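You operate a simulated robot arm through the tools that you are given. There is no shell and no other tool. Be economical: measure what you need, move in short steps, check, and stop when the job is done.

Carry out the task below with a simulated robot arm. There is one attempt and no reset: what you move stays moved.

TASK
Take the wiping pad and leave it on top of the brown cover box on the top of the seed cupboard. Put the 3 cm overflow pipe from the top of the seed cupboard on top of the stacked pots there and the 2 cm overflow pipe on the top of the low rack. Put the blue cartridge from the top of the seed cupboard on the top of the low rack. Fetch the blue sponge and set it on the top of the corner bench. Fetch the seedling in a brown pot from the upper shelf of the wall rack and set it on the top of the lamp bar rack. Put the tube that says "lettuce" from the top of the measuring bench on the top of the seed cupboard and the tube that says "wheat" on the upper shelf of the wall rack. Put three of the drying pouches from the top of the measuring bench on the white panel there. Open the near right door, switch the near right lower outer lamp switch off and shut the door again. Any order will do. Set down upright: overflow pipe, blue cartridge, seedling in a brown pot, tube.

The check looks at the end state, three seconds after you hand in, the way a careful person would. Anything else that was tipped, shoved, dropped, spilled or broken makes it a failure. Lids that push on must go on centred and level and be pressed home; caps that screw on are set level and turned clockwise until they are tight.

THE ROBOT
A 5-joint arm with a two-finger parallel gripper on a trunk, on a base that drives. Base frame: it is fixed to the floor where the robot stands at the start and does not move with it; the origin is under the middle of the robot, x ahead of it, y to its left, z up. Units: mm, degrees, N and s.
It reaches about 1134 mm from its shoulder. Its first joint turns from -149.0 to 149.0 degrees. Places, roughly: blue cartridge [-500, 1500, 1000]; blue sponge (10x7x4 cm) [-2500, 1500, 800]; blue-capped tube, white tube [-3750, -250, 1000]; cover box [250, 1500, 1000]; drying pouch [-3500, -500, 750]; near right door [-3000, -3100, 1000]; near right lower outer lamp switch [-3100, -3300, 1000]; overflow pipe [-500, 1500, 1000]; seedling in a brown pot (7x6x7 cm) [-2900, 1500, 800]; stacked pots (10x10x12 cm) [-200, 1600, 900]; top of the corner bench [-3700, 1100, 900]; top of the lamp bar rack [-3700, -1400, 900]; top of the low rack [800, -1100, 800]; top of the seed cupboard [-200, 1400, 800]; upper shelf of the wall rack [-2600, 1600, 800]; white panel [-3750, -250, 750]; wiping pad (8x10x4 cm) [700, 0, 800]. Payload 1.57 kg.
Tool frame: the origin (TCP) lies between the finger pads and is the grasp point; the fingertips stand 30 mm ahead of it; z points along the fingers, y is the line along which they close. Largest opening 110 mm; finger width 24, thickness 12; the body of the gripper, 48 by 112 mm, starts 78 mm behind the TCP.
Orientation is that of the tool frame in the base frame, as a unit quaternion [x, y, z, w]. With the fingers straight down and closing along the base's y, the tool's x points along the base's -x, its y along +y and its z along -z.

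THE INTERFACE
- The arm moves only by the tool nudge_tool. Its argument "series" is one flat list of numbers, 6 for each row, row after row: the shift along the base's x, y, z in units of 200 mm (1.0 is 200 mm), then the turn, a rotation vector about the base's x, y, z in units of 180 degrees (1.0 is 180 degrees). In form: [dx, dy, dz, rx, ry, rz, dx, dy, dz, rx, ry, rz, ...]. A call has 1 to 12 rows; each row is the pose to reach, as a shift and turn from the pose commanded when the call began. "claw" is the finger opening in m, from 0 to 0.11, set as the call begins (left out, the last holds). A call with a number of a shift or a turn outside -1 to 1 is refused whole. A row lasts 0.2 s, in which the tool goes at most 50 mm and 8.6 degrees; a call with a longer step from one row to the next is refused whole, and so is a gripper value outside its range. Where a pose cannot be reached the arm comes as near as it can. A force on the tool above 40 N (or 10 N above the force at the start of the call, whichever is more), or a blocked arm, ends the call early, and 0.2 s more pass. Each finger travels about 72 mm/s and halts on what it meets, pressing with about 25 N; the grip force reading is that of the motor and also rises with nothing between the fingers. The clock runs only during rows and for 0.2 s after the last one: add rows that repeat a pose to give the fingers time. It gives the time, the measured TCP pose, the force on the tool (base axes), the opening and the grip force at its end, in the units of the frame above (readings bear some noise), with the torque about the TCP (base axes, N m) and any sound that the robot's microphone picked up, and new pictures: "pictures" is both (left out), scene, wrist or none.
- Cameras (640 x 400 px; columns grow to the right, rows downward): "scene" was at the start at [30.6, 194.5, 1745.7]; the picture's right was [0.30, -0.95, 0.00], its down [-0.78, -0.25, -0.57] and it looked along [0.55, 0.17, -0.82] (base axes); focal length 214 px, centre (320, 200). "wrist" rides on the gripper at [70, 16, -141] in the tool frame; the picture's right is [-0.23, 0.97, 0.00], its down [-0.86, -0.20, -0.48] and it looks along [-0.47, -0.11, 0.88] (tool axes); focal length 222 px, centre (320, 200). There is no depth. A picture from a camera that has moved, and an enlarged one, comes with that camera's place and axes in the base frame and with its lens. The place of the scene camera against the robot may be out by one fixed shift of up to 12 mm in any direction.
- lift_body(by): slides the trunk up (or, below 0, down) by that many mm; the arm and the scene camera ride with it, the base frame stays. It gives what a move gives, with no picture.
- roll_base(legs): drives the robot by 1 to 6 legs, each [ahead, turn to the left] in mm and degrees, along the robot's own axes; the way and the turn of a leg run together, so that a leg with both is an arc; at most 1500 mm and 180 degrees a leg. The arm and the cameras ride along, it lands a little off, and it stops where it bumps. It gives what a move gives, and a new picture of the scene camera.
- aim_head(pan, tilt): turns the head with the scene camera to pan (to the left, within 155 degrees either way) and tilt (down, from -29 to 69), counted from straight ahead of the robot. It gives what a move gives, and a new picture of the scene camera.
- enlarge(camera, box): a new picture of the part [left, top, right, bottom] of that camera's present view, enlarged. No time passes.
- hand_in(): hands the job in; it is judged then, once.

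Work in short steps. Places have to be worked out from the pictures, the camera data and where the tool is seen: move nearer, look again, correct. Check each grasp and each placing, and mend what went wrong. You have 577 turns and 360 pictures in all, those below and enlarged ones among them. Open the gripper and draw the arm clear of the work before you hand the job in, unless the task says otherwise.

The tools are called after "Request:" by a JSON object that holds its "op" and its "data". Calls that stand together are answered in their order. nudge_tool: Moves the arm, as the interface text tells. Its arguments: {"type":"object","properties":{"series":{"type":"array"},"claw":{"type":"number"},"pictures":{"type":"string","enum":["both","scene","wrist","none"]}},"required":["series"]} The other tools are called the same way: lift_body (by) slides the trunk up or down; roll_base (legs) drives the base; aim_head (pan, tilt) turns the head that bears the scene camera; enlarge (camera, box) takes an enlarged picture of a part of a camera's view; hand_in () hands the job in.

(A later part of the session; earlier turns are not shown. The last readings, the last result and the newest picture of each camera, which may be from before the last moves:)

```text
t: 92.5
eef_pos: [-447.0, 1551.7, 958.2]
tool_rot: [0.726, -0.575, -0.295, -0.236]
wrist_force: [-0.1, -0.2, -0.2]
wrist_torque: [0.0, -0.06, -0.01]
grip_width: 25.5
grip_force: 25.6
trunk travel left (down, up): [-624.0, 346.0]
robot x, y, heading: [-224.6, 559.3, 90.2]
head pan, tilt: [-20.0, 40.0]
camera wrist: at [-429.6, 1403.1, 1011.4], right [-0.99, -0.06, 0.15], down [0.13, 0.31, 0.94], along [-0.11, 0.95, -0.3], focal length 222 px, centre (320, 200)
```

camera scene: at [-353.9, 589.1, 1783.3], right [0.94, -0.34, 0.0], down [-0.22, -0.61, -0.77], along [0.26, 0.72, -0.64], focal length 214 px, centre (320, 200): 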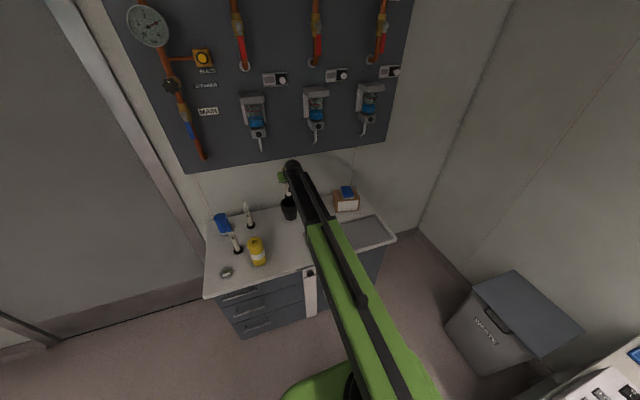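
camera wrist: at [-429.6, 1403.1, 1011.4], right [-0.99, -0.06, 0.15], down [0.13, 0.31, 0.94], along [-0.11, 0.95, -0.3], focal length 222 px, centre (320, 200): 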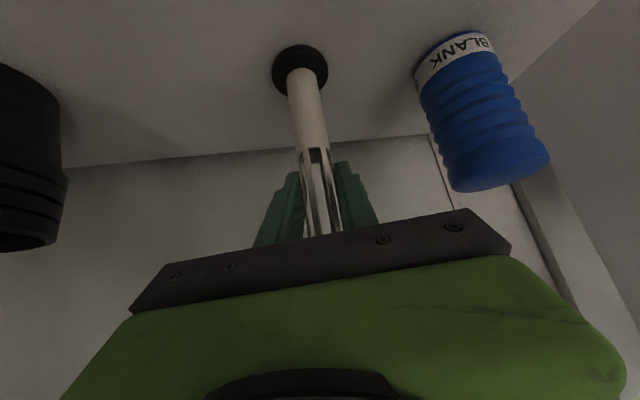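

Gripped. I lift it high, retract the arm inward, and then back away to head for the low rack.

Request:
{"op": "lift_body", "data": {"by": 190}}

Request:
{"op": "nudge_tool", "data": {"series": [0.05, -0.22, 0, 0, 0, 0, 0.1, -0.44, 0, 0, 0, 0, 0.15, -0.66, 0, 0, 0, 0, 0.2, -0.88, 0, 0, 0, 0], "pictures": "none"}}

Request:
{"op": "roll_base", "data": {"legs": [[-700, 0]]}}

Request:
{"op": "aim_head", "data": {"pan": -110, "tilt": 35}}

```text
t: 94.6
eef_pos: [-447.8, 1551.8, 1147.6]
tool_rot: [0.726, -0.575, -0.294, -0.236]
wrist_force: [0.1, 0.1, -1.0]
wrist_torque: [0.01, 0.0, -0.02]
grip_width: 24.6
grip_force: 25.2
trunk travel left (down, up): [-814.0, 156.0]
robot x, y, heading: [-216.5, 558.3, 90.4]
head pan, tilt: [-20.0, 40.0]
```

```text
t: 95.6
eef_pos: [-405.8, 1377.1, 1147.5]
tool_rot: [0.727, -0.574, -0.295, -0.235]
wrist_force: [-0.5, -0.3, -0.3]
wrist_torque: [-0.03, -0.03, 0.01]
grip_width: 24.5
grip_force: 25.6
trunk travel left (down, up): [-814.0, 156.0]
robot x, y, heading: [-217.6, 562.2, 90.0]
head pan, tilt: [-20.0, 40.0]
```

```text
t: 99.4
eef_pos: [-412.9, 680.3, 1148.2]
tool_rot: [0.732, -0.568, -0.296, -0.232]
wrist_force: [0.3, 0.3, -0.4]
wrist_torque: [0.03, -0.03, -0.01]
grip_width: 24.3
grip_force: 25.2
trunk travel left (down, up): [-814.0, 156.0]
robot x, y, heading: [-209.1, -135.1, 91.7]
head pan, tilt: [-20.0, 40.0]
camera scene: at [-345.7, -109.8, 1813.3], right [0.95, -0.31, 0.0], down [-0.2, -0.61, -0.77], along [0.24, 0.73, -0.64], focal length 214 px, centre (320, 200)
```

scene: 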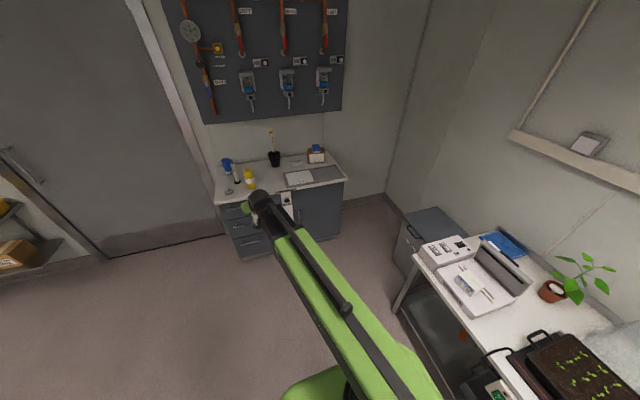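

```text
t: 101.0
eef_pos: [-413.6, 679.9, 1148.0]
tool_rot: [0.733, -0.567, -0.296, -0.231]
wrist_force: [-0.4, 0.2, -1.3]
wrist_torque: [-0.01, -0.02, -0.01]
grip_width: 24.4
grip_force: 25.5
trunk travel left (down, up): [-814.0, 156.0]
robot x, y, heading: [-214.3, -134.4, 91.6]
head pan, tilt: [-110.0, 35.0]
camera scene: at [-288.7, -217.3, 1820.9], right [-0.31, -0.95, 0.0], down [-0.54, 0.18, -0.82], along [0.78, -0.26, -0.57], focal length 214 px, centre (320, 200)
```

scene: 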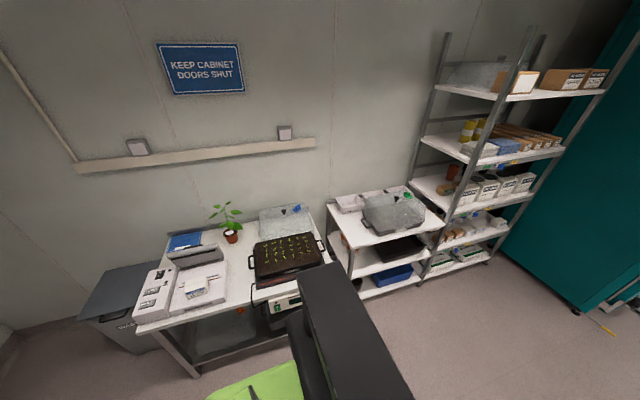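

Request:
{"op": "enlarge", "data": {"camera": "scene", "box": [310, 170, 470, 300]}}

```text
3.08 times, centred on (390, 235) of scene
camera zoom: at [-288.7, -217.3, 1820.9], right [-0.31, -0.95, 0.0], down [-0.54, 0.18, -0.82], along [0.78, -0.26, -0.57], focal length 660 px, centre (105, 92)
```

zoom: 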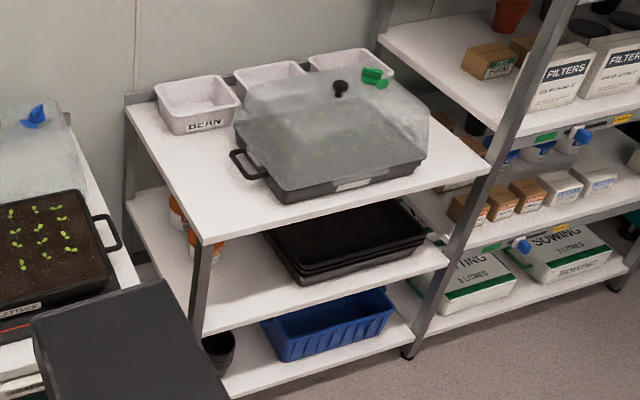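

The low rack top is at z≈800, spanning x 533–1054, with free space at its left end (x 540–860, y -710…-880). I drive round to face it.

Request:
{"op": "roll_base", "data": {"legs": [[-650, 0], [0, -91.5]]}}

Request:
{"op": "aim_head", "data": {"pan": 0, "tilt": 45}}

```text
t: 108.5
eef_pos: [629.5, -592.6, 1147.3]
tool_rot: [-0.108, 0.92, 0.041, 0.374]
wrist_force: [0.0, 1.1, -1.6]
wrist_torque: [-0.04, -0.01, -0.07]
grip_width: 24.5
grip_force: 25.5
trunk travel left (down, up): [-814.0, 156.0]
robot x, y, heading: [-192.7, -811.5, 1.0]
head pan, tilt: [-110.0, 35.0]
camera scene: at [-258.2, -726.2, 1820.8], right [-0.95, 0.32, 0.0], down [0.18, 0.54, -0.82], along [-0.27, -0.78, -0.57], focal length 214 px, centre (320, 200)
```

scene: 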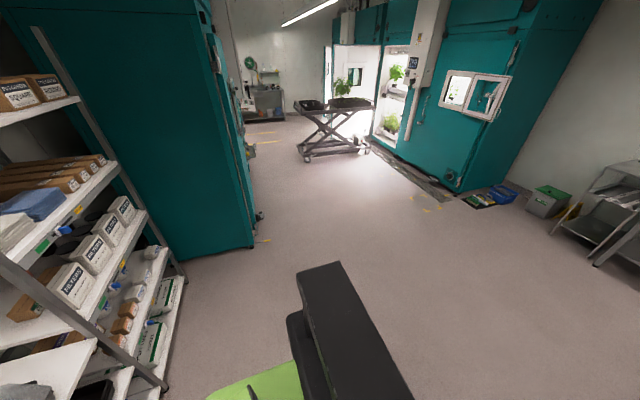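

```text
t: 110.4
eef_pos: [628.5, -596.0, 1148.5]
tool_rot: [-0.108, 0.92, 0.042, 0.373]
wrist_force: [0.8, 0.9, -1.3]
wrist_torque: [0.01, 0.02, 0.0]
grip_width: 24.6
grip_force: 25.4
trunk travel left (down, up): [-814.0, 156.0]
robot x, y, heading: [-187.7, -803.9, 1.3]
head pan, tilt: [0.0, 45.0]
camera scene: at [-149.4, -643.6, 1806.1], right [0.02, -1.0, 0.0], down [-0.71, -0.01, -0.71], along [0.71, 0.01, -0.71], focal length 214 px, centre (320, 200)
```

scene: 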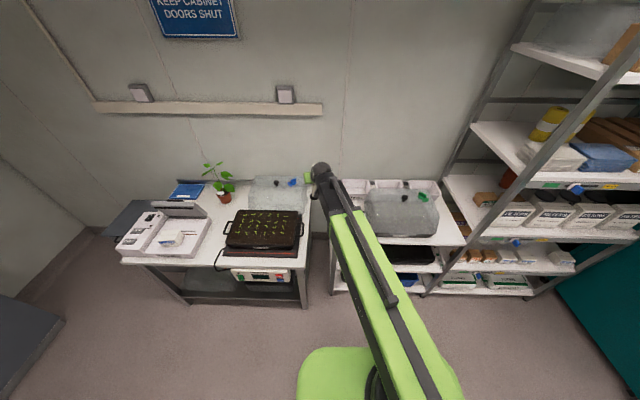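

Request:
{"op": "nudge_tool", "data": {"series": [0.1, -0.2, 0, 0, 0, -0.015, 0.2, -0.4, 0, 0, 0, -0.03, 0.3, -0.6, 0, 0, 0, -0.045, 0.4, -0.8, 0, 0, 0, -0.06, 0.5, -0.97, 0, 0, 0, -0.075], "pictures": "both"}}

```text
t: 111.6
eef_pos: [730.1, -790.4, 1147.8]
tool_rot: [0.002, 0.927, -0.003, 0.376]
wrist_force: [-0.6, 0.0, -0.3]
wrist_torque: [-0.05, 0.01, 0.0]
grip_width: 24.4
grip_force: 24.7
out of reach, approached as far as the arm can: row 5
trunk travel left (down, up): [-814.0, 156.0]
robot x, y, heading: [-194.6, -809.2, 1.1]
head pan, tilt: [0.0, 45.0]
camera scene: at [-149.0, -644.0, 1806.1], right [0.02, -1.0, 0.0], down [-0.71, -0.01, -0.71], along [0.71, 0.01, -0.71], focal length 214 px, centre (320, 200)
camera wrist: at [581.9, -772.9, 1201.1], right [0.17, 0.97, 0.15], down [0.28, -0.2, 0.94], along [0.95, -0.11, -0.31], focal length 222 px, centre (320, 200)
```

scene: 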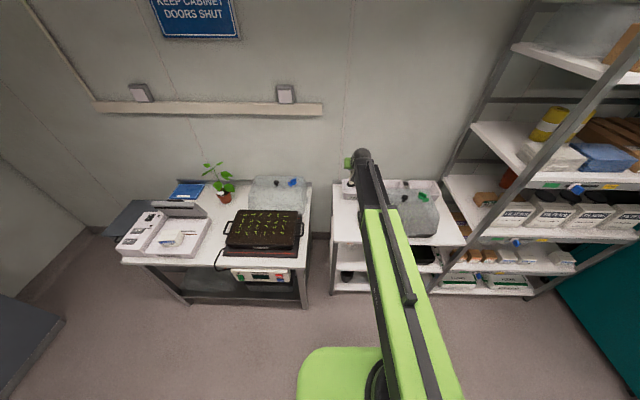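
wrist: 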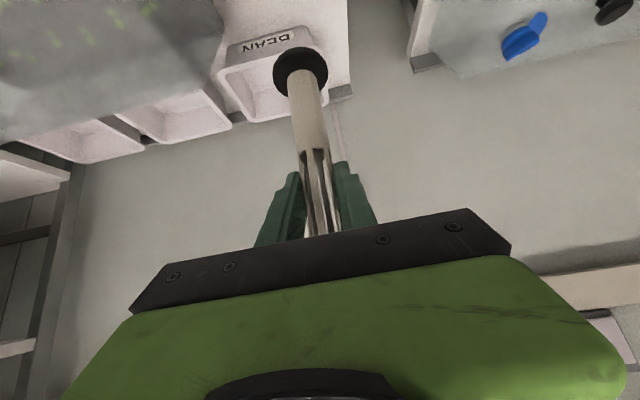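

Request:
{"op": "lift_body", "data": {"by": -175}}

Request:
{"op": "nudge_tool", "data": {"series": [0, 0, 0, 0, 0, 0], "pictures": "both"}}

```text
t: 113.5
eef_pos: [730.0, -788.4, 973.5]
tool_rot: [0.001, 0.927, -0.003, 0.376]
wrist_force: [-0.5, 0.0, -1.7]
wrist_torque: [0.03, 0.02, 0.01]
grip_width: 24.5
grip_force: 24.9
trunk travel left (down, up): [-639.0, 331.0]
robot x, y, heading: [-189.1, -810.0, 1.2]
head pan, tilt: [0.0, 45.0]
```

```text
t: 114.0
eef_pos: [730.3, -789.0, 972.5]
tool_rot: [0.002, 0.927, -0.003, 0.375]
wrist_force: [0.4, -0.7, 0.1]
wrist_torque: [-0.02, -0.02, -0.01]
grip_width: 24.5
grip_force: 24.4
trunk travel left (down, up): [-639.0, 331.0]
robot x, y, heading: [-187.6, -813.3, 1.0]
head pan, tilt: [0.0, 45.0]
camera scene: at [-149.4, -643.6, 1631.1], right [0.02, -1.0, 0.0], down [-0.71, -0.01, -0.71], along [0.71, 0.01, -0.71], focal length 214 px, centre (320, 200)
camera wrist: at [581.3, -772.4, 1026.3], right [0.17, 0.97, 0.15], down [0.28, -0.2, 0.94], along [0.95, -0.11, -0.3], focal length 222 px, centre (320, 200)
```

scene: 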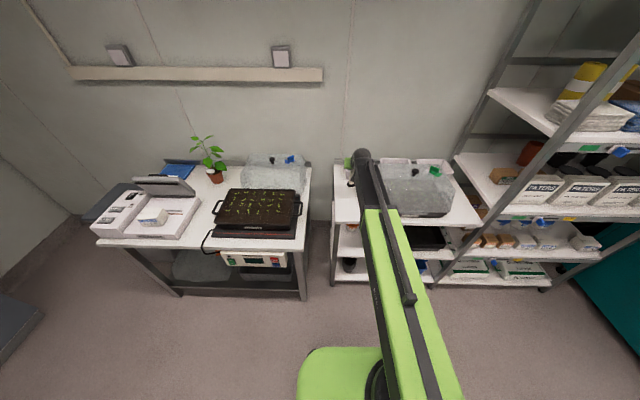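
wrist: 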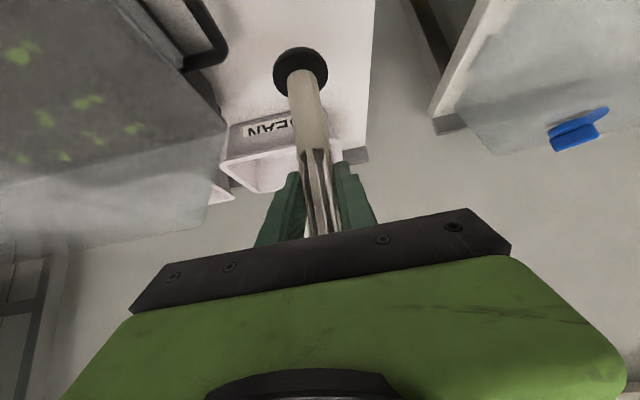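

Request:
{"op": "lift_body", "data": {"by": -48}}

Request:
{"op": "lift_body", "data": {"by": -8}}

Request:
{"op": "lift_body", "data": {"by": -4}}

```text
t: 114.8
eef_pos: [729.6, -789.5, 924.4]
tool_rot: [0.001, 0.926, -0.002, 0.377]
wrist_force: [0.5, -0.4, -0.6]
wrist_torque: [0.01, 0.0, 0.05]
grip_width: 24.8
grip_force: 25.2
trunk travel left (down, up): [-591.0, 379.0]
robot x, y, heading: [-187.7, -807.8, 1.5]
head pan, tilt: [0.0, 45.0]
```

```text
t: 115.4
eef_pos: [729.4, -788.7, 916.7]
tool_rot: [0.001, 0.926, -0.002, 0.377]
wrist_force: [1.1, 0.6, 0.1]
wrist_torque: [-0.02, 0.03, 0.02]
grip_width: 24.5
grip_force: 25.8
trunk travel left (down, up): [-583.0, 387.0]
robot x, y, heading: [-189.1, -808.5, 0.9]
head pan, tilt: [0.0, 45.0]
```

```text
t: 116.0
eef_pos: [729.1, -788.9, 912.9]
tool_rot: [0.0, 0.927, -0.002, 0.375]
wrist_force: [-0.5, 0.1, -1.5]
wrist_torque: [-0.01, 0.03, 0.0]
grip_width: 24.4
grip_force: 24.8
trunk travel left (down, up): [-579.0, 391.0]
robot x, y, heading: [-185.6, -807.6, 1.2]
head pan, tilt: [0.0, 45.0]
```

Request:
{"op": "lift_body", "data": {"by": -4}}

Request:
{"op": "lift_body", "data": {"by": -4}}

Request:
{"op": "enlarge", "data": {"camera": "wrist", "box": [160, 0, 480, 200]}}

```text
t: 116.5
eef_pos: [730.7, -788.8, 908.2]
tool_rot: [0.0, 0.927, -0.002, 0.375]
wrist_force: [0.2, -0.6, -0.7]
wrist_torque: [0.01, -0.01, 0.0]
grip_width: 24.9
grip_force: 25.8
trunk travel left (down, up): [-575.0, 395.0]
robot x, y, heading: [-189.0, -806.3, 1.2]
head pan, tilt: [0.0, 45.0]
```

```text
t: 117.0
eef_pos: [730.7, -789.5, 905.3]
tool_rot: [0.001, 0.927, -0.002, 0.376]
wrist_force: [-0.4, 0.1, -0.6]
wrist_torque: [0.02, 0.0, 0.0]
grip_width: 24.6
grip_force: 25.1
trunk travel left (down, up): [-571.0, 399.0]
robot x, y, heading: [-189.6, -806.4, 1.0]
head pan, tilt: [0.0, 45.0]
```

```text
2.00 times, centred on (320, 100) of wrist
camera zoom: at [581.3, -772.5, 958.3], right [0.17, 0.97, 0.15], down [0.28, -0.2, 0.94], along [0.95, -0.11, -0.3], focal length 444 px, centre (320, 400)
```

zoom: 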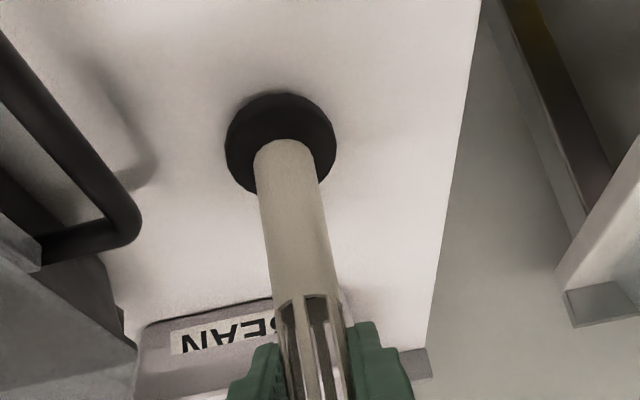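

Request:
{"op": "lift_body", "data": {"by": -5}}

Request:
{"op": "lift_body", "data": {"by": -4}}

```text
t: 117.5
eef_pos: [729.5, -789.9, 899.4]
tool_rot: [0.001, 0.927, -0.002, 0.376]
wrist_force: [-0.5, 0.0, -0.7]
wrist_torque: [0.0, -0.02, 0.0]
grip_width: 24.5
grip_force: 24.2
trunk travel left (down, up): [-566.0, 404.0]
robot x, y, heading: [-189.5, -810.1, 1.0]
head pan, tilt: [0.0, 45.0]
```

```text
t: 118.1
eef_pos: [729.5, -790.2, 898.9]
tool_rot: [0.001, 0.926, -0.003, 0.378]
wrist_force: [1.5, -0.2, 18.2]
wrist_torque: [0.14, -0.34, -0.01]
grip_width: 24.4
grip_force: 25.3
trunk travel left (down, up): [-562.0, 408.0]
robot x, y, heading: [-192.5, -809.0, 1.3]
head pan, tilt: [0.0, 45.0]
```

Request:
{"op": "lift_body", "data": {"by": 3}}

Request:
{"op": "nudge_tool", "data": {"series": [0, 0, 0, 0, 0, 0, 0, 0, 0, 0, 0, 0, 0, 0, 0, 0, 0, 0], "claw": 0.06, "pictures": "none"}}

Request:
{"op": "nudge_tool", "data": {"series": [-0.2, 0, 0, 0, 0, 0, -0.4, 0, 0, 0, 0, 0, -0.6, 0, 0, 0, 0, 0], "pictures": "wrist"}}

```text
t: 118.6
eef_pos: [729.7, -790.0, 898.1]
tool_rot: [0.001, 0.927, -0.002, 0.375]
wrist_force: [0.3, 0.6, -0.3]
wrist_torque: [0.0, 0.01, 0.01]
grip_width: 24.3
grip_force: 24.4
trunk travel left (down, up): [-565.0, 405.0]
robot x, y, heading: [-193.2, -810.3, 1.2]
head pan, tilt: [0.0, 45.0]
```

```text
t: 119.4
eef_pos: [729.7, -788.8, 897.9]
tool_rot: [0.001, 0.926, -0.003, 0.376]
wrist_force: [0.0, 0.7, -0.2]
wrist_torque: [0.02, 0.01, 0.01]
grip_width: 59.9
grip_force: 0.1
trunk travel left (down, up): [-565.0, 405.0]
robot x, y, heading: [-194.4, -809.2, 1.0]
head pan, tilt: [0.0, 45.0]
```

```text
t: 120.2
eef_pos: [608.7, -788.2, 899.3]
tool_rot: [0.001, 0.927, -0.002, 0.376]
wrist_force: [0.1, -0.2, 0.0]
wrist_torque: [0.03, 0.02, 0.0]
grip_width: 60.1
grip_force: 0.1
trunk travel left (down, up): [-565.0, 405.0]
robot x, y, heading: [-191.5, -812.2, 1.3]
head pan, tilt: [0.0, 45.0]
camera wrist: at [460.3, -770.8, 952.5], right [0.17, 0.97, 0.15], down [0.28, -0.2, 0.94], along [0.95, -0.11, -0.3], focal length 222 px, centre (320, 200)
```

wrist: 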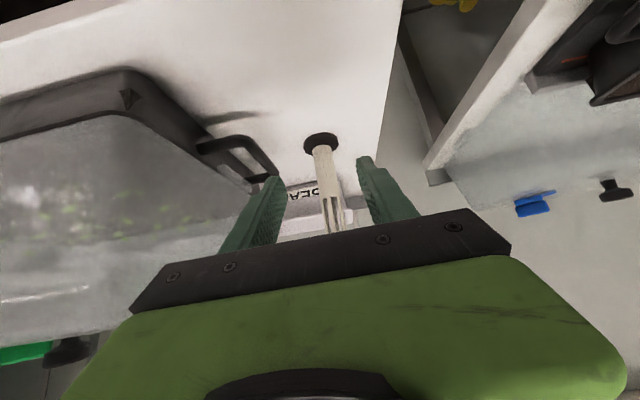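

It stands. I raise the arm and drive back to the cupboard for the blue cartridge.

Request:
{"op": "lift_body", "data": {"by": 230}}

Request:
{"op": "roll_base", "data": {"legs": [[0, 101.5], [1400, 0], [0, -12.5]]}}

Request:
{"op": "nudge_tool", "data": {"series": [0, 0, 0, 0, 0, 0, 0, 0, 0, 0, 0, 0], "claw": 0.1, "pictures": "wrist"}}

Request:
{"op": "enlarge", "data": {"camera": "scene", "box": [200, 80, 420, 240]}}

```text
t: 122.6
eef_pos: [609.4, -788.2, 1128.6]
tool_rot: [0.001, 0.927, -0.002, 0.376]
wrist_force: [-0.2, -0.3, 0.5]
wrist_torque: [-0.04, 0.03, 0.0]
grip_width: 59.9
grip_force: 0.0
trunk travel left (down, up): [-795.0, 175.0]
robot x, y, heading: [-190.9, -806.8, 1.0]
head pan, tilt: [0.0, 45.0]
```

```text
t: 134.5
eef_pos: [-406.8, 1350.6, 1129.7]
tool_rot: [-0.633, 0.676, 0.256, 0.277]
wrist_force: [-1.2, 0.4, 0.1]
wrist_torque: [-0.01, -0.05, -0.05]
grip_width: 59.9
grip_force: 0.1
trunk travel left (down, up): [-795.0, 175.0]
robot x, y, heading: [-429.1, 554.5, 88.2]
head pan, tilt: [0.0, 45.0]
camera scene: at [-591.0, 587.5, 1787.2], right [1.0, -0.04, 0.0], down [-0.03, -0.71, -0.71], along [0.03, 0.71, -0.71], focal length 214 px, centre (320, 200)
```

scene: 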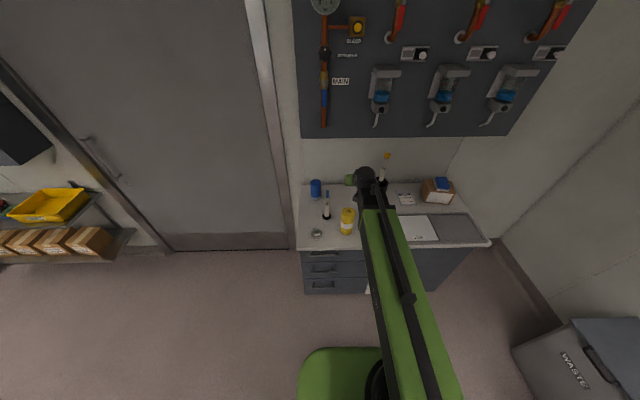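

```text
t: 135.1
eef_pos: [-405.0, 1351.6, 1128.2]
tool_rot: [-0.632, 0.677, 0.256, 0.276]
wrist_force: [0.2, 0.7, -0.1]
wrist_torque: [-0.01, 0.04, -0.02]
grip_width: 100.0
grip_force: 0.1
trunk travel left (down, up): [-795.0, 175.0]
robot x, y, heading: [-430.3, 551.3, 88.2]
head pan, tilt: [0.0, 45.0]
camera wrist: at [-432.6, 1204.2, 1182.3], right [-0.96, 0.23, 0.15], down [0.21, 0.26, 0.94], along [0.17, 0.94, -0.3], focal length 222 px, centre (320, 200)
```

wrist: 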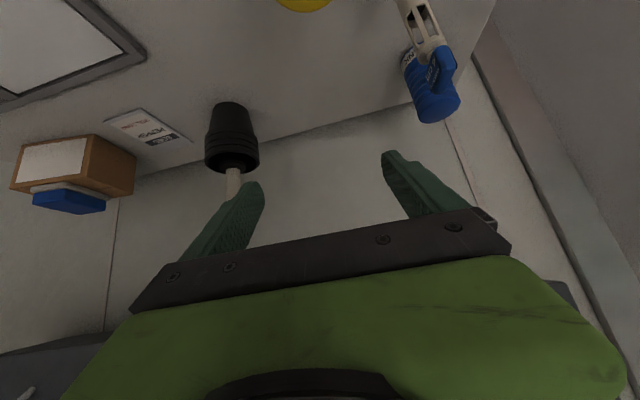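

```text
2.50 times, centred on (310, 160) of scene
camera zoom: at [-591.2, 588.5, 1787.1], right [1.0, -0.04, 0.0], down [-0.03, -0.71, -0.71], along [0.03, 0.71, -0.71], focal length 536 px, centre (345, 300)
```

zoom: 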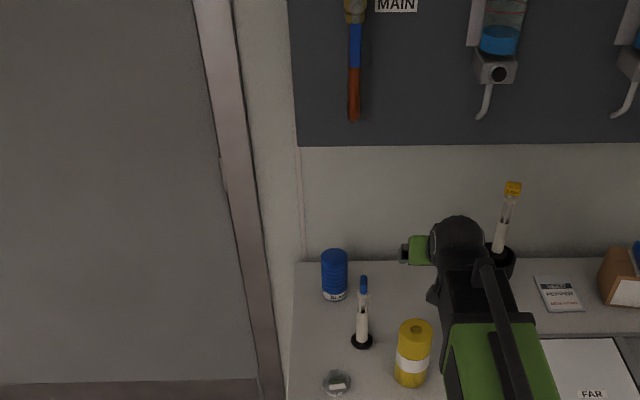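

The cartridge is at about (-588, 1553), top z≈953. I reduce the tilt to about 25° so that the hand clears the blue 4 cm pipe, then move over it.

Request:
{"op": "nudge_tool", "data": {"series": [-0.1, 0.1, 0, -0.037, 0.0026, 0, -0.2, 0.2, 0, -0.074, 0.0053, 0, -0.3, 0.3, 0, -0.1108, 0.0079, 0], "pictures": "none"}}

Request:
{"op": "nudge_tool", "data": {"series": [-0.15, 0.17, 0, 0, 0, 0.018, -0.3, 0.34, 0, 0, 0, 0.036, -0.45, 0.5, 0, 0, 0, 0.054, -0.61, 0.66, 0, 0, 0, 0.072], "pictures": "wrist"}}

```text
t: 135.9
eef_pos: [-466.3, 1409.5, 1082.2]
tool_rot: [-0.668, 0.714, 0.142, 0.153]
wrist_force: [0.3, 1.5, 0.4]
wrist_torque: [-0.02, 0.02, 0.0]
grip_width: 100.0
grip_force: 0.0
out of reach, approached as far as the arm can: row 1, 2, 3
trunk travel left (down, up): [-795.0, 175.0]
robot x, y, heading: [-432.2, 550.8, 87.7]
head pan, tilt: [0.0, 45.0]
```

```text
t: 136.9
eef_pos: [-588.0, 1542.3, 1081.7]
tool_rot: [0.745, -0.634, -0.16, -0.137]
wrist_force: [0.2, 0.3, -0.2]
wrist_torque: [0.01, 0.02, 0.0]
grip_width: 99.9
grip_force: 0.1
trunk travel left (down, up): [-795.0, 175.0]
robot x, y, heading: [-428.7, 552.5, 88.1]
head pan, tilt: [0.0, 45.0]
camera wrist: at [-584.9, 1419.4, 1183.2], right [-0.99, 0.05, 0.09], down [0.1, 0.61, 0.79], along [-0.02, 0.79, -0.61], focal length 222 px, centre (320, 200)
```

wrist: 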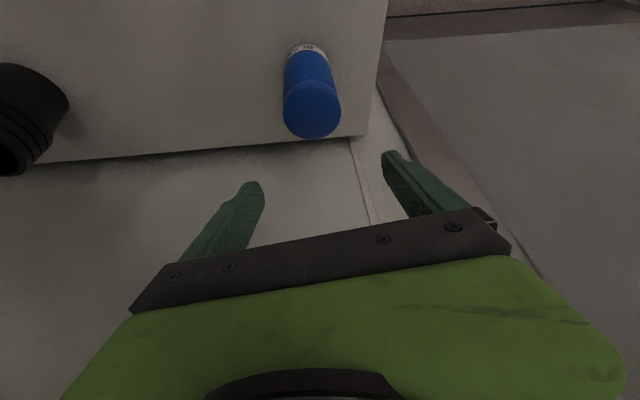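

Request:
{"op": "nudge_tool", "data": {"series": [-0.01, 0.05, 0, 0, 0, 0], "pictures": "none"}}

Request:
{"op": "lift_body", "data": {"by": -95}}

Request:
{"op": "nudge_tool", "data": {"series": [0, 0, 0, 0, 0, 0], "pictures": "both"}}

```text
t: 137.3
eef_pos: [-588.8, 1553.5, 1082.6]
tool_rot: [0.744, -0.634, -0.16, -0.137]
wrist_force: [-0.1, 0.0, -1.2]
wrist_torque: [0.02, -0.01, 0.0]
grip_width: 100.2
grip_force: 0.0
trunk travel left (down, up): [-795.0, 175.0]
robot x, y, heading: [-429.2, 556.0, 88.1]
head pan, tilt: [0.0, 45.0]
```

```text
t: 138.6
eef_pos: [-589.1, 1552.5, 987.4]
tool_rot: [0.744, -0.634, -0.159, -0.137]
wrist_force: [0.0, 0.1, -0.4]
wrist_torque: [-0.01, 0.0, -0.01]
grip_width: 100.2
grip_force: 0.1
trunk travel left (down, up): [-700.0, 270.0]
robot x, y, heading: [-430.8, 551.5, 87.9]
head pan, tilt: [0.0, 45.0]
```

```text
t: 139.0
eef_pos: [-588.3, 1551.7, 988.1]
tool_rot: [0.744, -0.634, -0.159, -0.138]
wrist_force: [-0.5, 0.1, -0.2]
wrist_torque: [0.03, 0.0, -0.01]
grip_width: 100.2
grip_force: 0.0
trunk travel left (down, up): [-700.0, 270.0]
robot x, y, heading: [-430.7, 551.7, 88.0]
head pan, tilt: [0.0, 45.0]
camera scene: at [-591.2, 588.4, 1692.1], right [1.0, -0.04, 0.0], down [-0.03, -0.71, -0.71], along [0.03, 0.71, -0.71], focal length 214 px, centre (320, 200)
camera wrist: at [-586.2, 1429.0, 1088.5], right [-0.99, 0.05, 0.09], down [0.1, 0.61, 0.79], along [-0.01, 0.79, -0.61], focal length 222 px, centre (320, 200)
```

scene: 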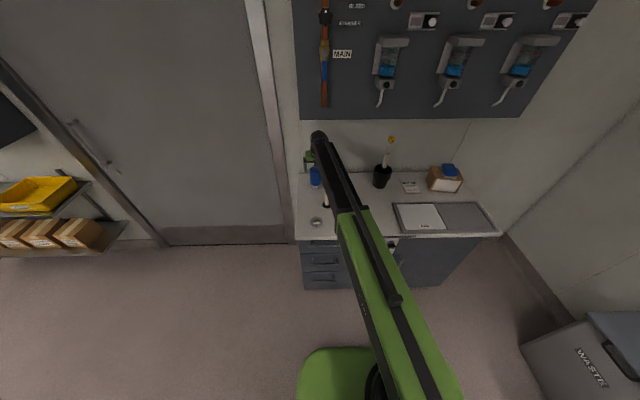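
wrist: 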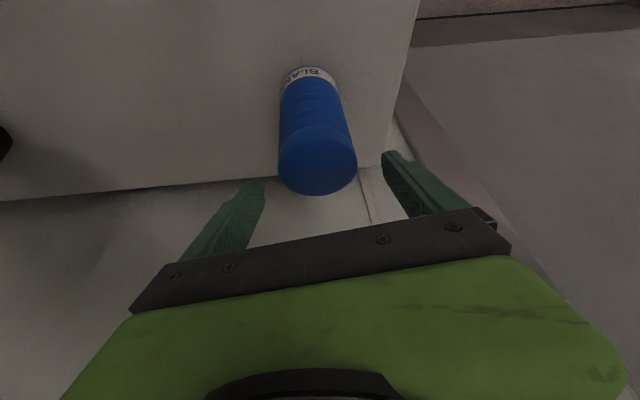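

Request:
{"op": "lift_body", "data": {"by": -80}}

Request:
{"op": "nudge_tool", "data": {"series": [0, 0, 0, 0, 0, 0, 0, 0, 0, 0, 0, 0, 0, 0, 0, 0, 0, 0], "claw": 0.045, "pictures": "wrist"}}

```text
t: 140.2
eef_pos: [-588.0, 1551.9, 907.5]
tool_rot: [0.744, -0.635, -0.159, -0.138]
wrist_force: [0.5, 1.1, -0.9]
wrist_torque: [0.0, 0.0, 0.0]
grip_width: 100.1
grip_force: 0.1
trunk travel left (down, up): [-620.0, 350.0]
robot x, y, heading: [-432.9, 551.2, 88.1]
head pan, tilt: [0.0, 45.0]
```

```text
t: 141.0
eef_pos: [-588.8, 1551.6, 907.9]
tool_rot: [0.744, -0.634, -0.159, -0.139]
wrist_force: [-0.5, 0.1, 1.2]
wrist_torque: [-0.01, 0.12, 0.0]
grip_width: 62.5
grip_force: 24.5
trunk travel left (down, up): [-620.0, 350.0]
robot x, y, heading: [-428.0, 552.9, 88.3]
head pan, tilt: [0.0, 45.0]
camera wrist: at [-586.3, 1429.0, 1008.6], right [-0.99, 0.05, 0.09], down [0.1, 0.61, 0.79], along [-0.01, 0.79, -0.61], focal length 222 px, centre (320, 200)
```

wrist: 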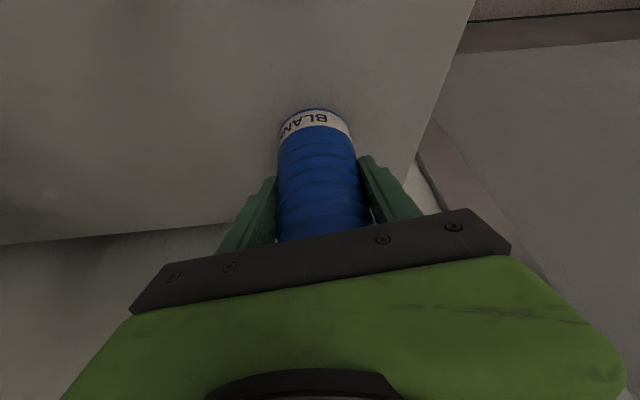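

Request:
{"op": "lift_body", "data": {"by": 60}}

Request:
{"op": "lift_body", "data": {"by": 180}}

Request:
{"op": "roll_base", "data": {"legs": [[-300, 0]]}}

Request:
{"op": "enlarge", "data": {"camera": "scene", "box": [240, 100, 460, 260]}}

```text
t: 142.0
eef_pos: [-588.5, 1552.7, 967.4]
tool_rot: [0.744, -0.634, -0.159, -0.138]
wrist_force: [0.0, 0.0, -0.6]
wrist_torque: [-0.03, 0.0, 0.0]
grip_width: 62.5
grip_force: 24.8
trunk travel left (down, up): [-680.0, 290.0]
robot x, y, heading: [-426.1, 552.1, 87.9]
head pan, tilt: [0.0, 45.0]
```

```text
t: 144.0
eef_pos: [-588.1, 1551.5, 1148.2]
tool_rot: [0.744, -0.633, -0.16, -0.138]
wrist_force: [-0.9, -3.7, 1.2]
wrist_torque: [0.36, -0.07, -0.07]
grip_width: 62.3
grip_force: 25.0
trunk travel left (down, up): [-860.0, 110.0]
robot x, y, heading: [-429.6, 552.5, 87.9]
head pan, tilt: [0.0, 45.0]
```

```text
t: 146.0
eef_pos: [-601.3, 1251.0, 1148.3]
tool_rot: [0.744, -0.634, -0.16, -0.139]
wrist_force: [0.2, 0.2, -1.8]
wrist_torque: [0.0, 0.0, -0.01]
grip_width: 62.5
grip_force: 25.2
trunk travel left (down, up): [-860.0, 110.0]
robot x, y, heading: [-435.4, 249.3, 87.9]
head pan, tilt: [0.0, 45.0]
camera scene: at [-602.0, 286.0, 1852.1], right [1.0, -0.03, 0.0], down [-0.02, -0.71, -0.71], along [0.02, 0.71, -0.71], focal length 214 px, centre (320, 200)
```

scene: 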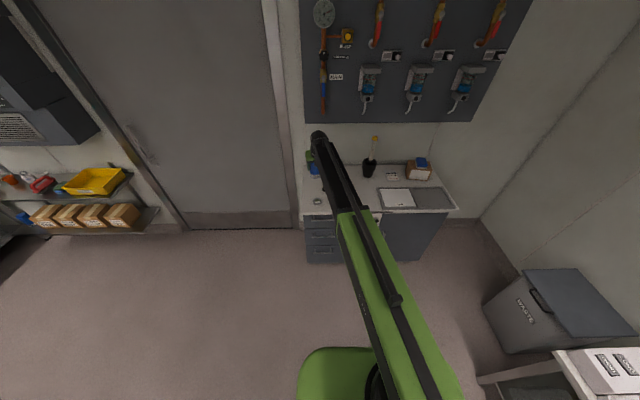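

```text
2.50 times, centred on (350, 180) of scene
camera zoom: at [-602.0, 286.0, 1852.1], right [1.0, -0.03, 0.0], down [-0.02, -0.71, -0.71], along [0.02, 0.71, -0.71], focal length 536 px, centre (245, 250)
```

zoom: 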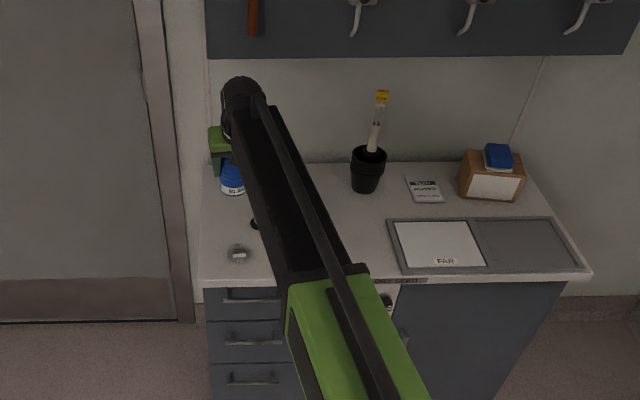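

Cartridge is held. I retract the arm a little and drive to the low rack.

Request:
{"op": "nudge_tool", "data": {"series": [0.04, -0.2, 0, 0, 0, 0, 0.08, -0.4, 0, 0, 0, 0, 0.1, -0.55, 0, 0, 0, 0], "pictures": "none"}}

Request:
{"op": "roll_base", "data": {"legs": [[0, 10], [-1045, 0], [0, -97.5]]}}

```text
t: 146.8
eef_pos: [-581.0, 1139.5, 1147.9]
tool_rot: [0.745, -0.633, -0.159, -0.137]
wrist_force: [-1.2, -0.6, -1.3]
wrist_torque: [-0.02, -0.01, -0.01]
grip_width: 62.6
grip_force: 25.0
trunk travel left (down, up): [-860.0, 110.0]
robot x, y, heading: [-439.6, 254.5, 88.2]
head pan, tilt: [0.0, 45.0]
```

```text
t: 156.9
eef_pos: [587.9, -570.9, 1147.6]
tool_rot: [-0.104, 0.972, 0.022, 0.208]
wrist_force: [-1.1, -0.8, -2.1]
wrist_torque: [0.03, 0.05, 0.0]
grip_width: 62.5
grip_force: 24.8
trunk travel left (down, up): [-860.0, 110.0]
robot x, y, heading: [-294.7, -768.9, 1.6]
head pan, tilt: [0.0, 45.0]
camera scene: at [-253.4, -609.4, 1852.3], right [0.03, -1.0, 0.0], down [-0.71, -0.02, -0.71], along [0.71, 0.02, -0.71], focal length 214 px, centre (320, 200)
```

scene: 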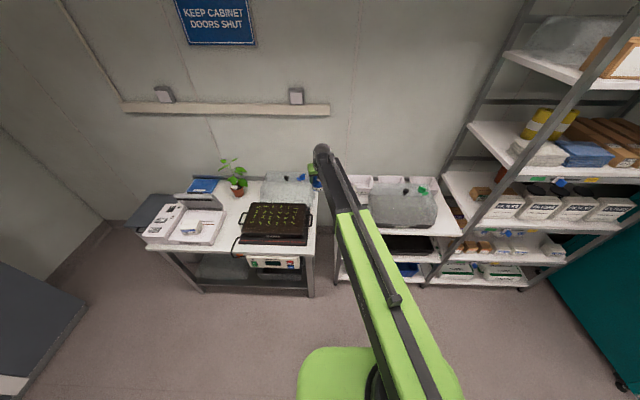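

Request:
{"op": "nudge_tool", "data": {"series": [0.03, -0.24, 0, 0, 0, -0.018, 0.06, -0.48, 0, 0, 0, -0.036, 0.09, -0.72, 0, 0, 0, -0.055, 0.12, -0.96, 0, 0, 0, -0.075], "pictures": "none"}}

Request:
{"op": "nudge_tool", "data": {"series": [0.01, -0.15, 0, 0, 0, -0.004], "pictures": "none"}}

Request:
{"op": "lift_body", "data": {"by": -180}}

Request:
{"op": "nudge_tool", "data": {"series": [0, 0, 0, 0, 0, 0], "pictures": "wrist"}}

```text
t: 157.9
eef_pos: [608.9, -759.9, 1147.2]
tool_rot: [0.011, 0.977, -0.004, 0.211]
wrist_force: [0.7, -0.2, -1.1]
wrist_torque: [0.02, -0.04, 0.01]
grip_width: 62.6
grip_force: 24.7
trunk travel left (down, up): [-860.0, 110.0]
robot x, y, heading: [-293.9, -770.4, 1.6]
head pan, tilt: [0.0, 45.0]
```

```text
t: 158.3
eef_pos: [612.3, -791.4, 1147.7]
tool_rot: [0.016, 0.978, -0.004, 0.21]
wrist_force: [-0.3, -0.2, -1.2]
wrist_torque: [0.02, 0.0, 0.03]
grip_width: 62.6
grip_force: 25.0
trunk travel left (down, up): [-860.0, 110.0]
robot x, y, heading: [-294.2, -772.6, 1.4]
head pan, tilt: [0.0, 45.0]
```

```text
t: 160.3
eef_pos: [613.1, -790.8, 968.1]
tool_rot: [0.017, 0.977, -0.006, 0.21]
wrist_force: [0.7, 1.3, -1.0]
wrist_torque: [0.02, 0.0, -0.02]
grip_width: 62.2
grip_force: 25.0
trunk travel left (down, up): [-680.0, 290.0]
robot x, y, heading: [-293.6, -771.1, 1.6]
head pan, tilt: [0.0, 45.0]
```

```text
t: 160.7
eef_pos: [612.1, -790.8, 965.8]
tool_rot: [0.016, 0.977, -0.004, 0.211]
wrist_force: [0.0, -0.3, -2.3]
wrist_torque: [0.03, -0.02, -0.01]
grip_width: 62.5
grip_force: 25.3
trunk travel left (down, up): [-680.0, 290.0]
robot x, y, heading: [-293.0, -773.1, 1.7]
head pan, tilt: [0.0, 45.0]
camera wrist: at [491.0, -770.0, 1068.4], right [0.24, 0.97, 0.09], down [0.58, -0.22, 0.79], along [0.78, -0.14, -0.61], focal length 222 px, centre (320, 200)
```

wrist: 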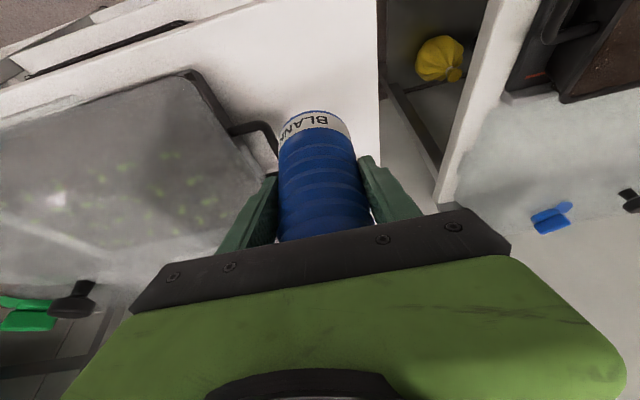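

Request:
{"op": "lift_body", "data": {"by": -105}}

Request:
{"op": "lift_body", "data": {"by": -8}}

Request:
{"op": "lift_body", "data": {"by": -4}}

```text
t: 162.0
eef_pos: [613.6, -789.5, 862.8]
tool_rot: [0.016, 0.977, -0.005, 0.211]
wrist_force: [0.5, 0.3, -1.3]
wrist_torque: [0.0, 0.03, 0.0]
grip_width: 62.5
grip_force: 24.7
trunk travel left (down, up): [-575.0, 395.0]
robot x, y, heading: [-293.4, -772.1, 1.5]
head pan, tilt: [0.0, 45.0]
```

```text
t: 162.6
eef_pos: [612.5, -789.5, 854.6]
tool_rot: [0.015, 0.977, -0.005, 0.211]
wrist_force: [-0.2, 0.5, -1.8]
wrist_torque: [0.01, 0.0, 0.02]
grip_width: 62.5
grip_force: 25.1
trunk travel left (down, up): [-567.0, 403.0]
robot x, y, heading: [-291.9, -771.1, 1.6]
head pan, tilt: [0.0, 45.0]
```

```text
t: 163.1
eef_pos: [613.0, -790.1, 850.6]
tool_rot: [0.017, 0.977, -0.005, 0.21]
wrist_force: [0.8, 0.0, -1.2]
wrist_torque: [-0.03, 0.03, 0.01]
grip_width: 62.5
grip_force: 24.7
trunk travel left (down, up): [-563.0, 407.0]
robot x, y, heading: [-293.4, -775.7, 1.6]
head pan, tilt: [0.0, 45.0]
```

Request:
{"op": "lift_body", "data": {"by": -4}}

Request:
{"op": "lift_body", "data": {"by": -3}}

```text
t: 163.7
eef_pos: [613.2, -790.8, 846.5]
tool_rot: [0.017, 0.977, -0.005, 0.212]
wrist_force: [3.4, 0.1, 10.6]
wrist_torque: [0.24, -0.13, -0.05]
grip_width: 62.2
grip_force: 24.6
trunk travel left (down, up): [-559.0, 411.0]
robot x, y, heading: [-291.0, -770.7, 1.6]
head pan, tilt: [0.0, 45.0]
```

```text
t: 164.2
eef_pos: [611.7, -791.3, 845.5]
tool_rot: [0.016, 0.977, -0.005, 0.212]
wrist_force: [1.2, -0.7, 17.8]
wrist_torque: [0.23, -0.25, -0.03]
grip_width: 62.8
grip_force: 25.1
trunk travel left (down, up): [-556.0, 414.0]
robot x, y, heading: [-292.6, -770.7, 1.7]
head pan, tilt: [0.0, 45.0]
```

It is down. I unload, release and rise.

Request:
{"op": "lift_body", "data": {"by": 3}}

Request:
{"op": "nudge_tool", "data": {"series": [0, 0, 0, 0, 0, 0, 0, 0, 0, 0, 0, 0, 0, 0, 0, 0, 0, 0], "claw": 0.09, "pictures": "none"}}

Request:
{"op": "lift_body", "data": {"by": 200}}

Request:
{"op": "nudge_tool", "data": {"series": [0, 0, 0, 0, 0, 0], "pictures": "wrist"}}

```text
t: 164.7
eef_pos: [612.2, -789.0, 845.8]
tool_rot: [0.016, 0.978, -0.005, 0.21]
wrist_force: [0.1, -0.2, -1.3]
wrist_torque: [0.03, -0.03, 0.02]
grip_width: 62.6
grip_force: 24.8
trunk travel left (down, up): [-559.0, 411.0]
robot x, y, heading: [-293.7, -772.7, 1.5]
head pan, tilt: [0.0, 45.0]
```

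```text
t: 165.5
eef_pos: [613.0, -790.3, 845.7]
tool_rot: [0.015, 0.977, -0.004, 0.211]
wrist_force: [0.4, 0.0, -0.6]
wrist_torque: [0.01, -0.01, -0.02]
grip_width: 90.0
grip_force: 0.1
trunk travel left (down, up): [-559.0, 411.0]
robot x, y, heading: [-295.6, -771.7, 1.6]
head pan, tilt: [0.0, 45.0]
```

```text
t: 167.7
eef_pos: [613.0, -790.5, 1046.6]
tool_rot: [0.016, 0.977, -0.005, 0.211]
wrist_force: [0.5, 0.2, 0.2]
wrist_torque: [-0.01, -0.01, 0.0]
grip_width: 90.1
grip_force: 0.1
trunk travel left (down, up): [-759.0, 211.0]
robot x, y, heading: [-297.9, -772.8, 1.7]
head pan, tilt: [0.0, 45.0]
```

```text
t: 168.1
eef_pos: [613.3, -790.1, 1045.8]
tool_rot: [0.016, 0.977, -0.005, 0.211]
wrist_force: [0.2, 0.4, 0.2]
wrist_torque: [0.02, -0.03, 0.03]
grip_width: 90.3
grip_force: 0.0
trunk travel left (down, up): [-759.0, 211.0]
robot x, y, heading: [-294.6, -768.7, 1.8]
head pan, tilt: [0.0, 45.0]
camera wrist: at [490.9, -770.0, 1147.5], right [0.24, 0.97, 0.09], down [0.57, -0.22, 0.79], along [0.78, -0.14, -0.61], focal length 222 px, centre (320, 200)
```

wrist: 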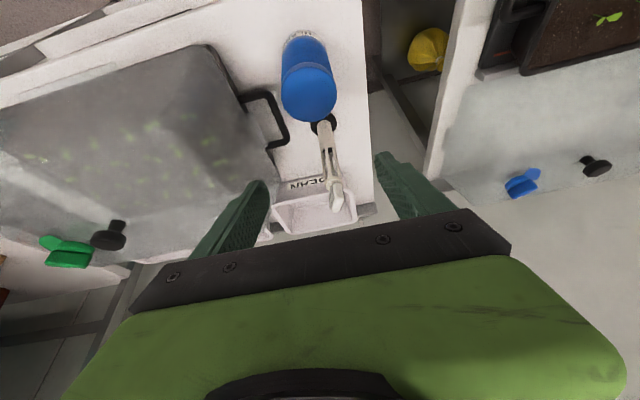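

Both items stand upright on the low rack. Next I drive across the room toward the wall rack.

Request:
{"op": "nudge_tool", "data": {"series": [-0.2, 0, 0, 0, 0, 0, -0.4, 0, 0, 0, 0, 0, -0.6, 0, 0, 0, 0, 0], "pictures": "none"}}

Request:
{"op": "roll_base", "data": {"legs": [[0, 146], [1500, 0], [800, 0]]}}

Request:
{"op": "aim_head", "data": {"pan": -40, "tilt": 35}}

```text
t: 168.9
eef_pos: [494.0, -790.2, 1046.6]
tool_rot: [0.015, 0.978, -0.005, 0.21]
wrist_force: [0.7, -0.5, -0.1]
wrist_torque: [-0.02, -0.03, 0.01]
grip_width: 90.0
grip_force: 0.1
trunk travel left (down, up): [-759.0, 211.0]
robot x, y, heading: [-295.6, -773.2, 1.8]
head pan, tilt: [0.0, 45.0]
```

```text
t: 186.2
eef_pos: [-2809.1, 1052.8, 1046.7]
tool_rot: [0.923, -0.323, -0.198, -0.071]
wrist_force: [-0.1, 0.3, -0.4]
wrist_torque: [0.0, -0.03, 0.0]
grip_width: 89.9
grip_force: 0.0
trunk travel left (down, up): [-759.0, 211.0]
robot x, y, heading: [-2187.1, 566.2, 144.6]
head pan, tilt: [0.0, 45.0]
camera scene: at [-2309.4, 443.3, 1751.0], right [0.58, 0.82, 0.0], down [0.58, -0.41, -0.71], along [-0.58, 0.41, -0.71], focal length 214 px, centre (320, 200)
```

scene: 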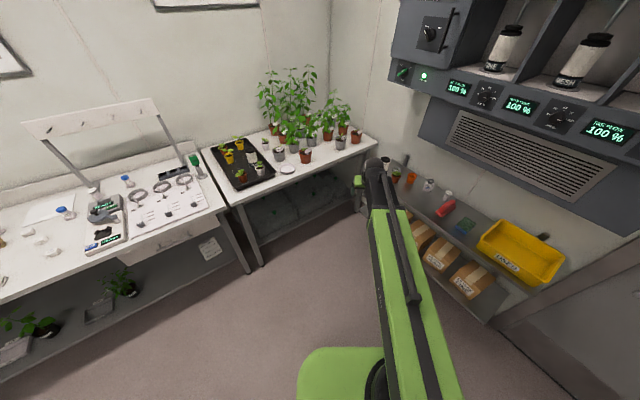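

```text
t: 187.3
eef_pos: [-2809.3, 1053.7, 1046.9]
tool_rot: [0.923, -0.322, -0.198, -0.071]
wrist_force: [0.8, -0.6, 0.8]
wrist_torque: [0.03, 0.0, -0.03]
grip_width: 89.9
grip_force: 0.0
trunk travel left (down, up): [-759.0, 211.0]
robot x, y, heading: [-2189.8, 567.8, 144.4]
head pan, tilt: [-40.0, 35.0]
camera scene: at [-2264.8, 480.9, 1765.9], right [0.97, 0.25, 0.0], down [0.15, -0.56, -0.82], along [-0.21, 0.79, -0.57], focal length 214 px, centre (320, 200)
```

scene: 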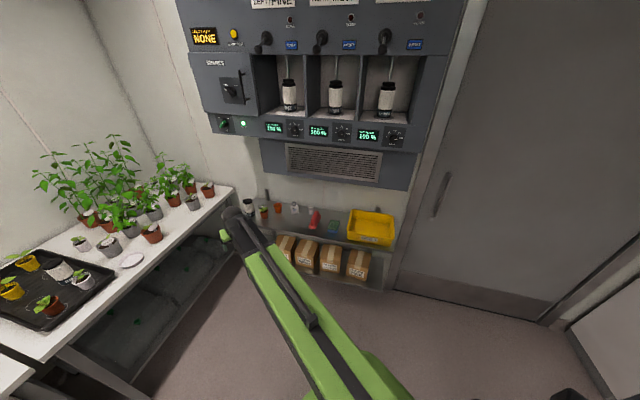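

Request:
{"op": "enlarge", "data": {"camera": "scene", "box": [225, 170, 425, 295]}}

Request:
{"op": "enlarge", "data": {"camera": "scene", "box": [235, 185, 345, 255]}}

```text
3.20 times, centred on (325, 232) of scene
camera zoom: at [-2264.8, 480.9, 1765.9], right [0.97, 0.25, 0.0], down [0.15, -0.56, -0.82], along [-0.21, 0.79, -0.57], focal length 686 px, centre (304, 96)
```

zoom: 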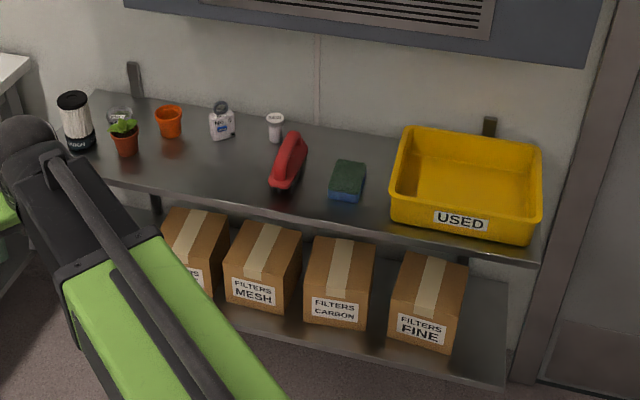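

```text
5.71 times, centred on (290, 220) of scene
camera zoom: at [-2264.8, 480.9, 1765.9], right [0.97, 0.25, 0.0], down [0.15, -0.56, -0.82], along [-0.21, 0.79, -0.57], focal length 1226 px, centre (491, 86)
```

zoom: 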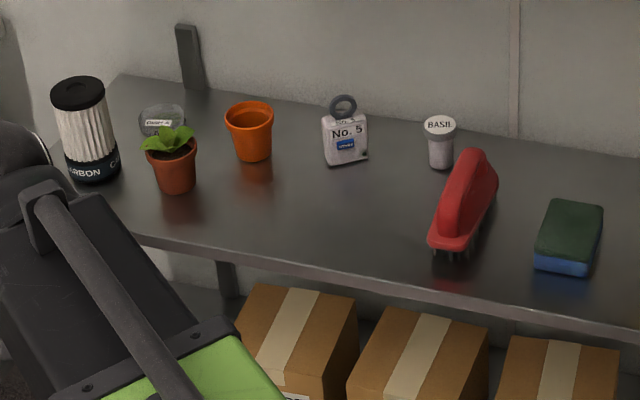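

The sponge (green/blue) lies at about (-2452, 1518), the seedling at about (-2939, 1510). A dosing machine hangs above, so I'll approach with a 45° tilt. I turn to face the rack.

Request:
{"op": "roll_base", "data": {"legs": [[70, 0], [0, -54.5]]}}

Request:
{"op": "aim_head", "data": {"pan": 10, "tilt": 35}}

```text
t: 190.7
eef_pos: [-2199.5, 1392.7, 1047.1]
tool_rot: [-0.669, 0.713, 0.144, 0.155]
wrist_force: [0.3, 0.5, 1.1]
wrist_torque: [0.01, 0.05, 0.05]
grip_width: 90.0
grip_force: 0.1
trunk travel left (down, up): [-759.0, 211.0]
robot x, y, heading: [-2225.1, 606.9, 90.1]
head pan, tilt: [-40.0, 35.0]
camera scene: at [-2327.9, 622.4, 1766.1], right [0.77, -0.64, 0.0], down [-0.37, -0.44, -0.82], along [0.53, 0.63, -0.57], focal length 214 px, centre (320, 200)
```

scene: 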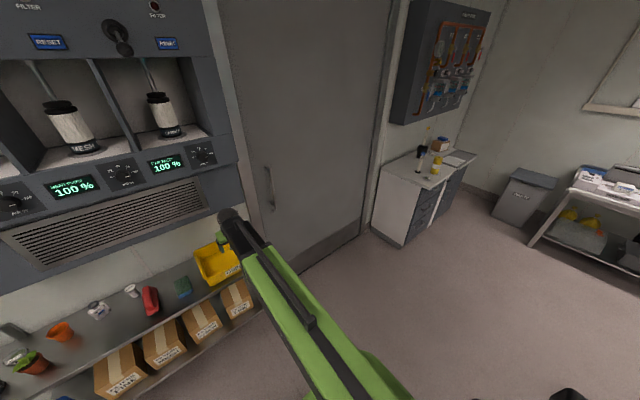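

```text
t: 191.9
eef_pos: [-2200.7, 1393.4, 1048.5]
tool_rot: [-0.669, 0.713, 0.142, 0.154]
wrist_force: [-0.5, -0.4, -0.6]
wrist_torque: [0.02, -0.01, 0.01]
grip_width: 90.0
grip_force: 0.1
trunk travel left (down, up): [-759.0, 211.0]
robot x, y, heading: [-2220.9, 606.5, 90.1]
head pan, tilt: [10.0, 35.0]
camera scene: at [-2402.8, 641.8, 1765.9], right [0.98, 0.17, 0.0], down [0.1, -0.56, -0.82], along [-0.14, 0.81, -0.57], focal length 214 px, centre (320, 200)
```

scene: 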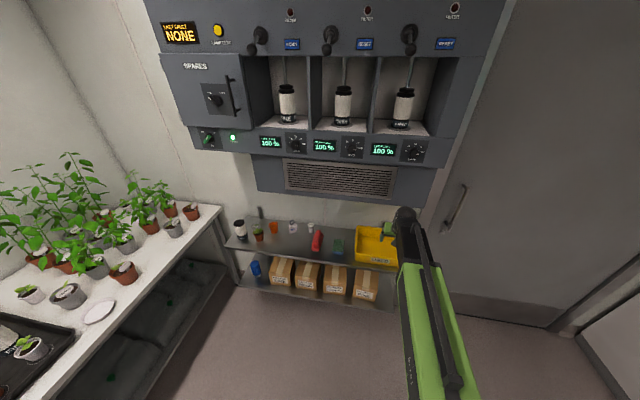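

Request:
{"op": "enlarge", "data": {"camera": "scene", "box": [225, 190, 415, 310]}}

```text
3.33 times, centred on (320, 250) of scene
camera zoom: at [-2402.8, 641.8, 1765.9], right [0.98, 0.17, 0.0], down [0.1, -0.56, -0.82], along [-0.14, 0.81, -0.57], focal length 715 px, centre (320, 33)
```

zoom: 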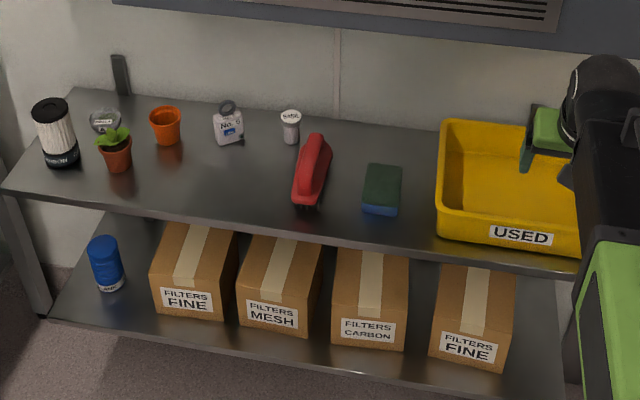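

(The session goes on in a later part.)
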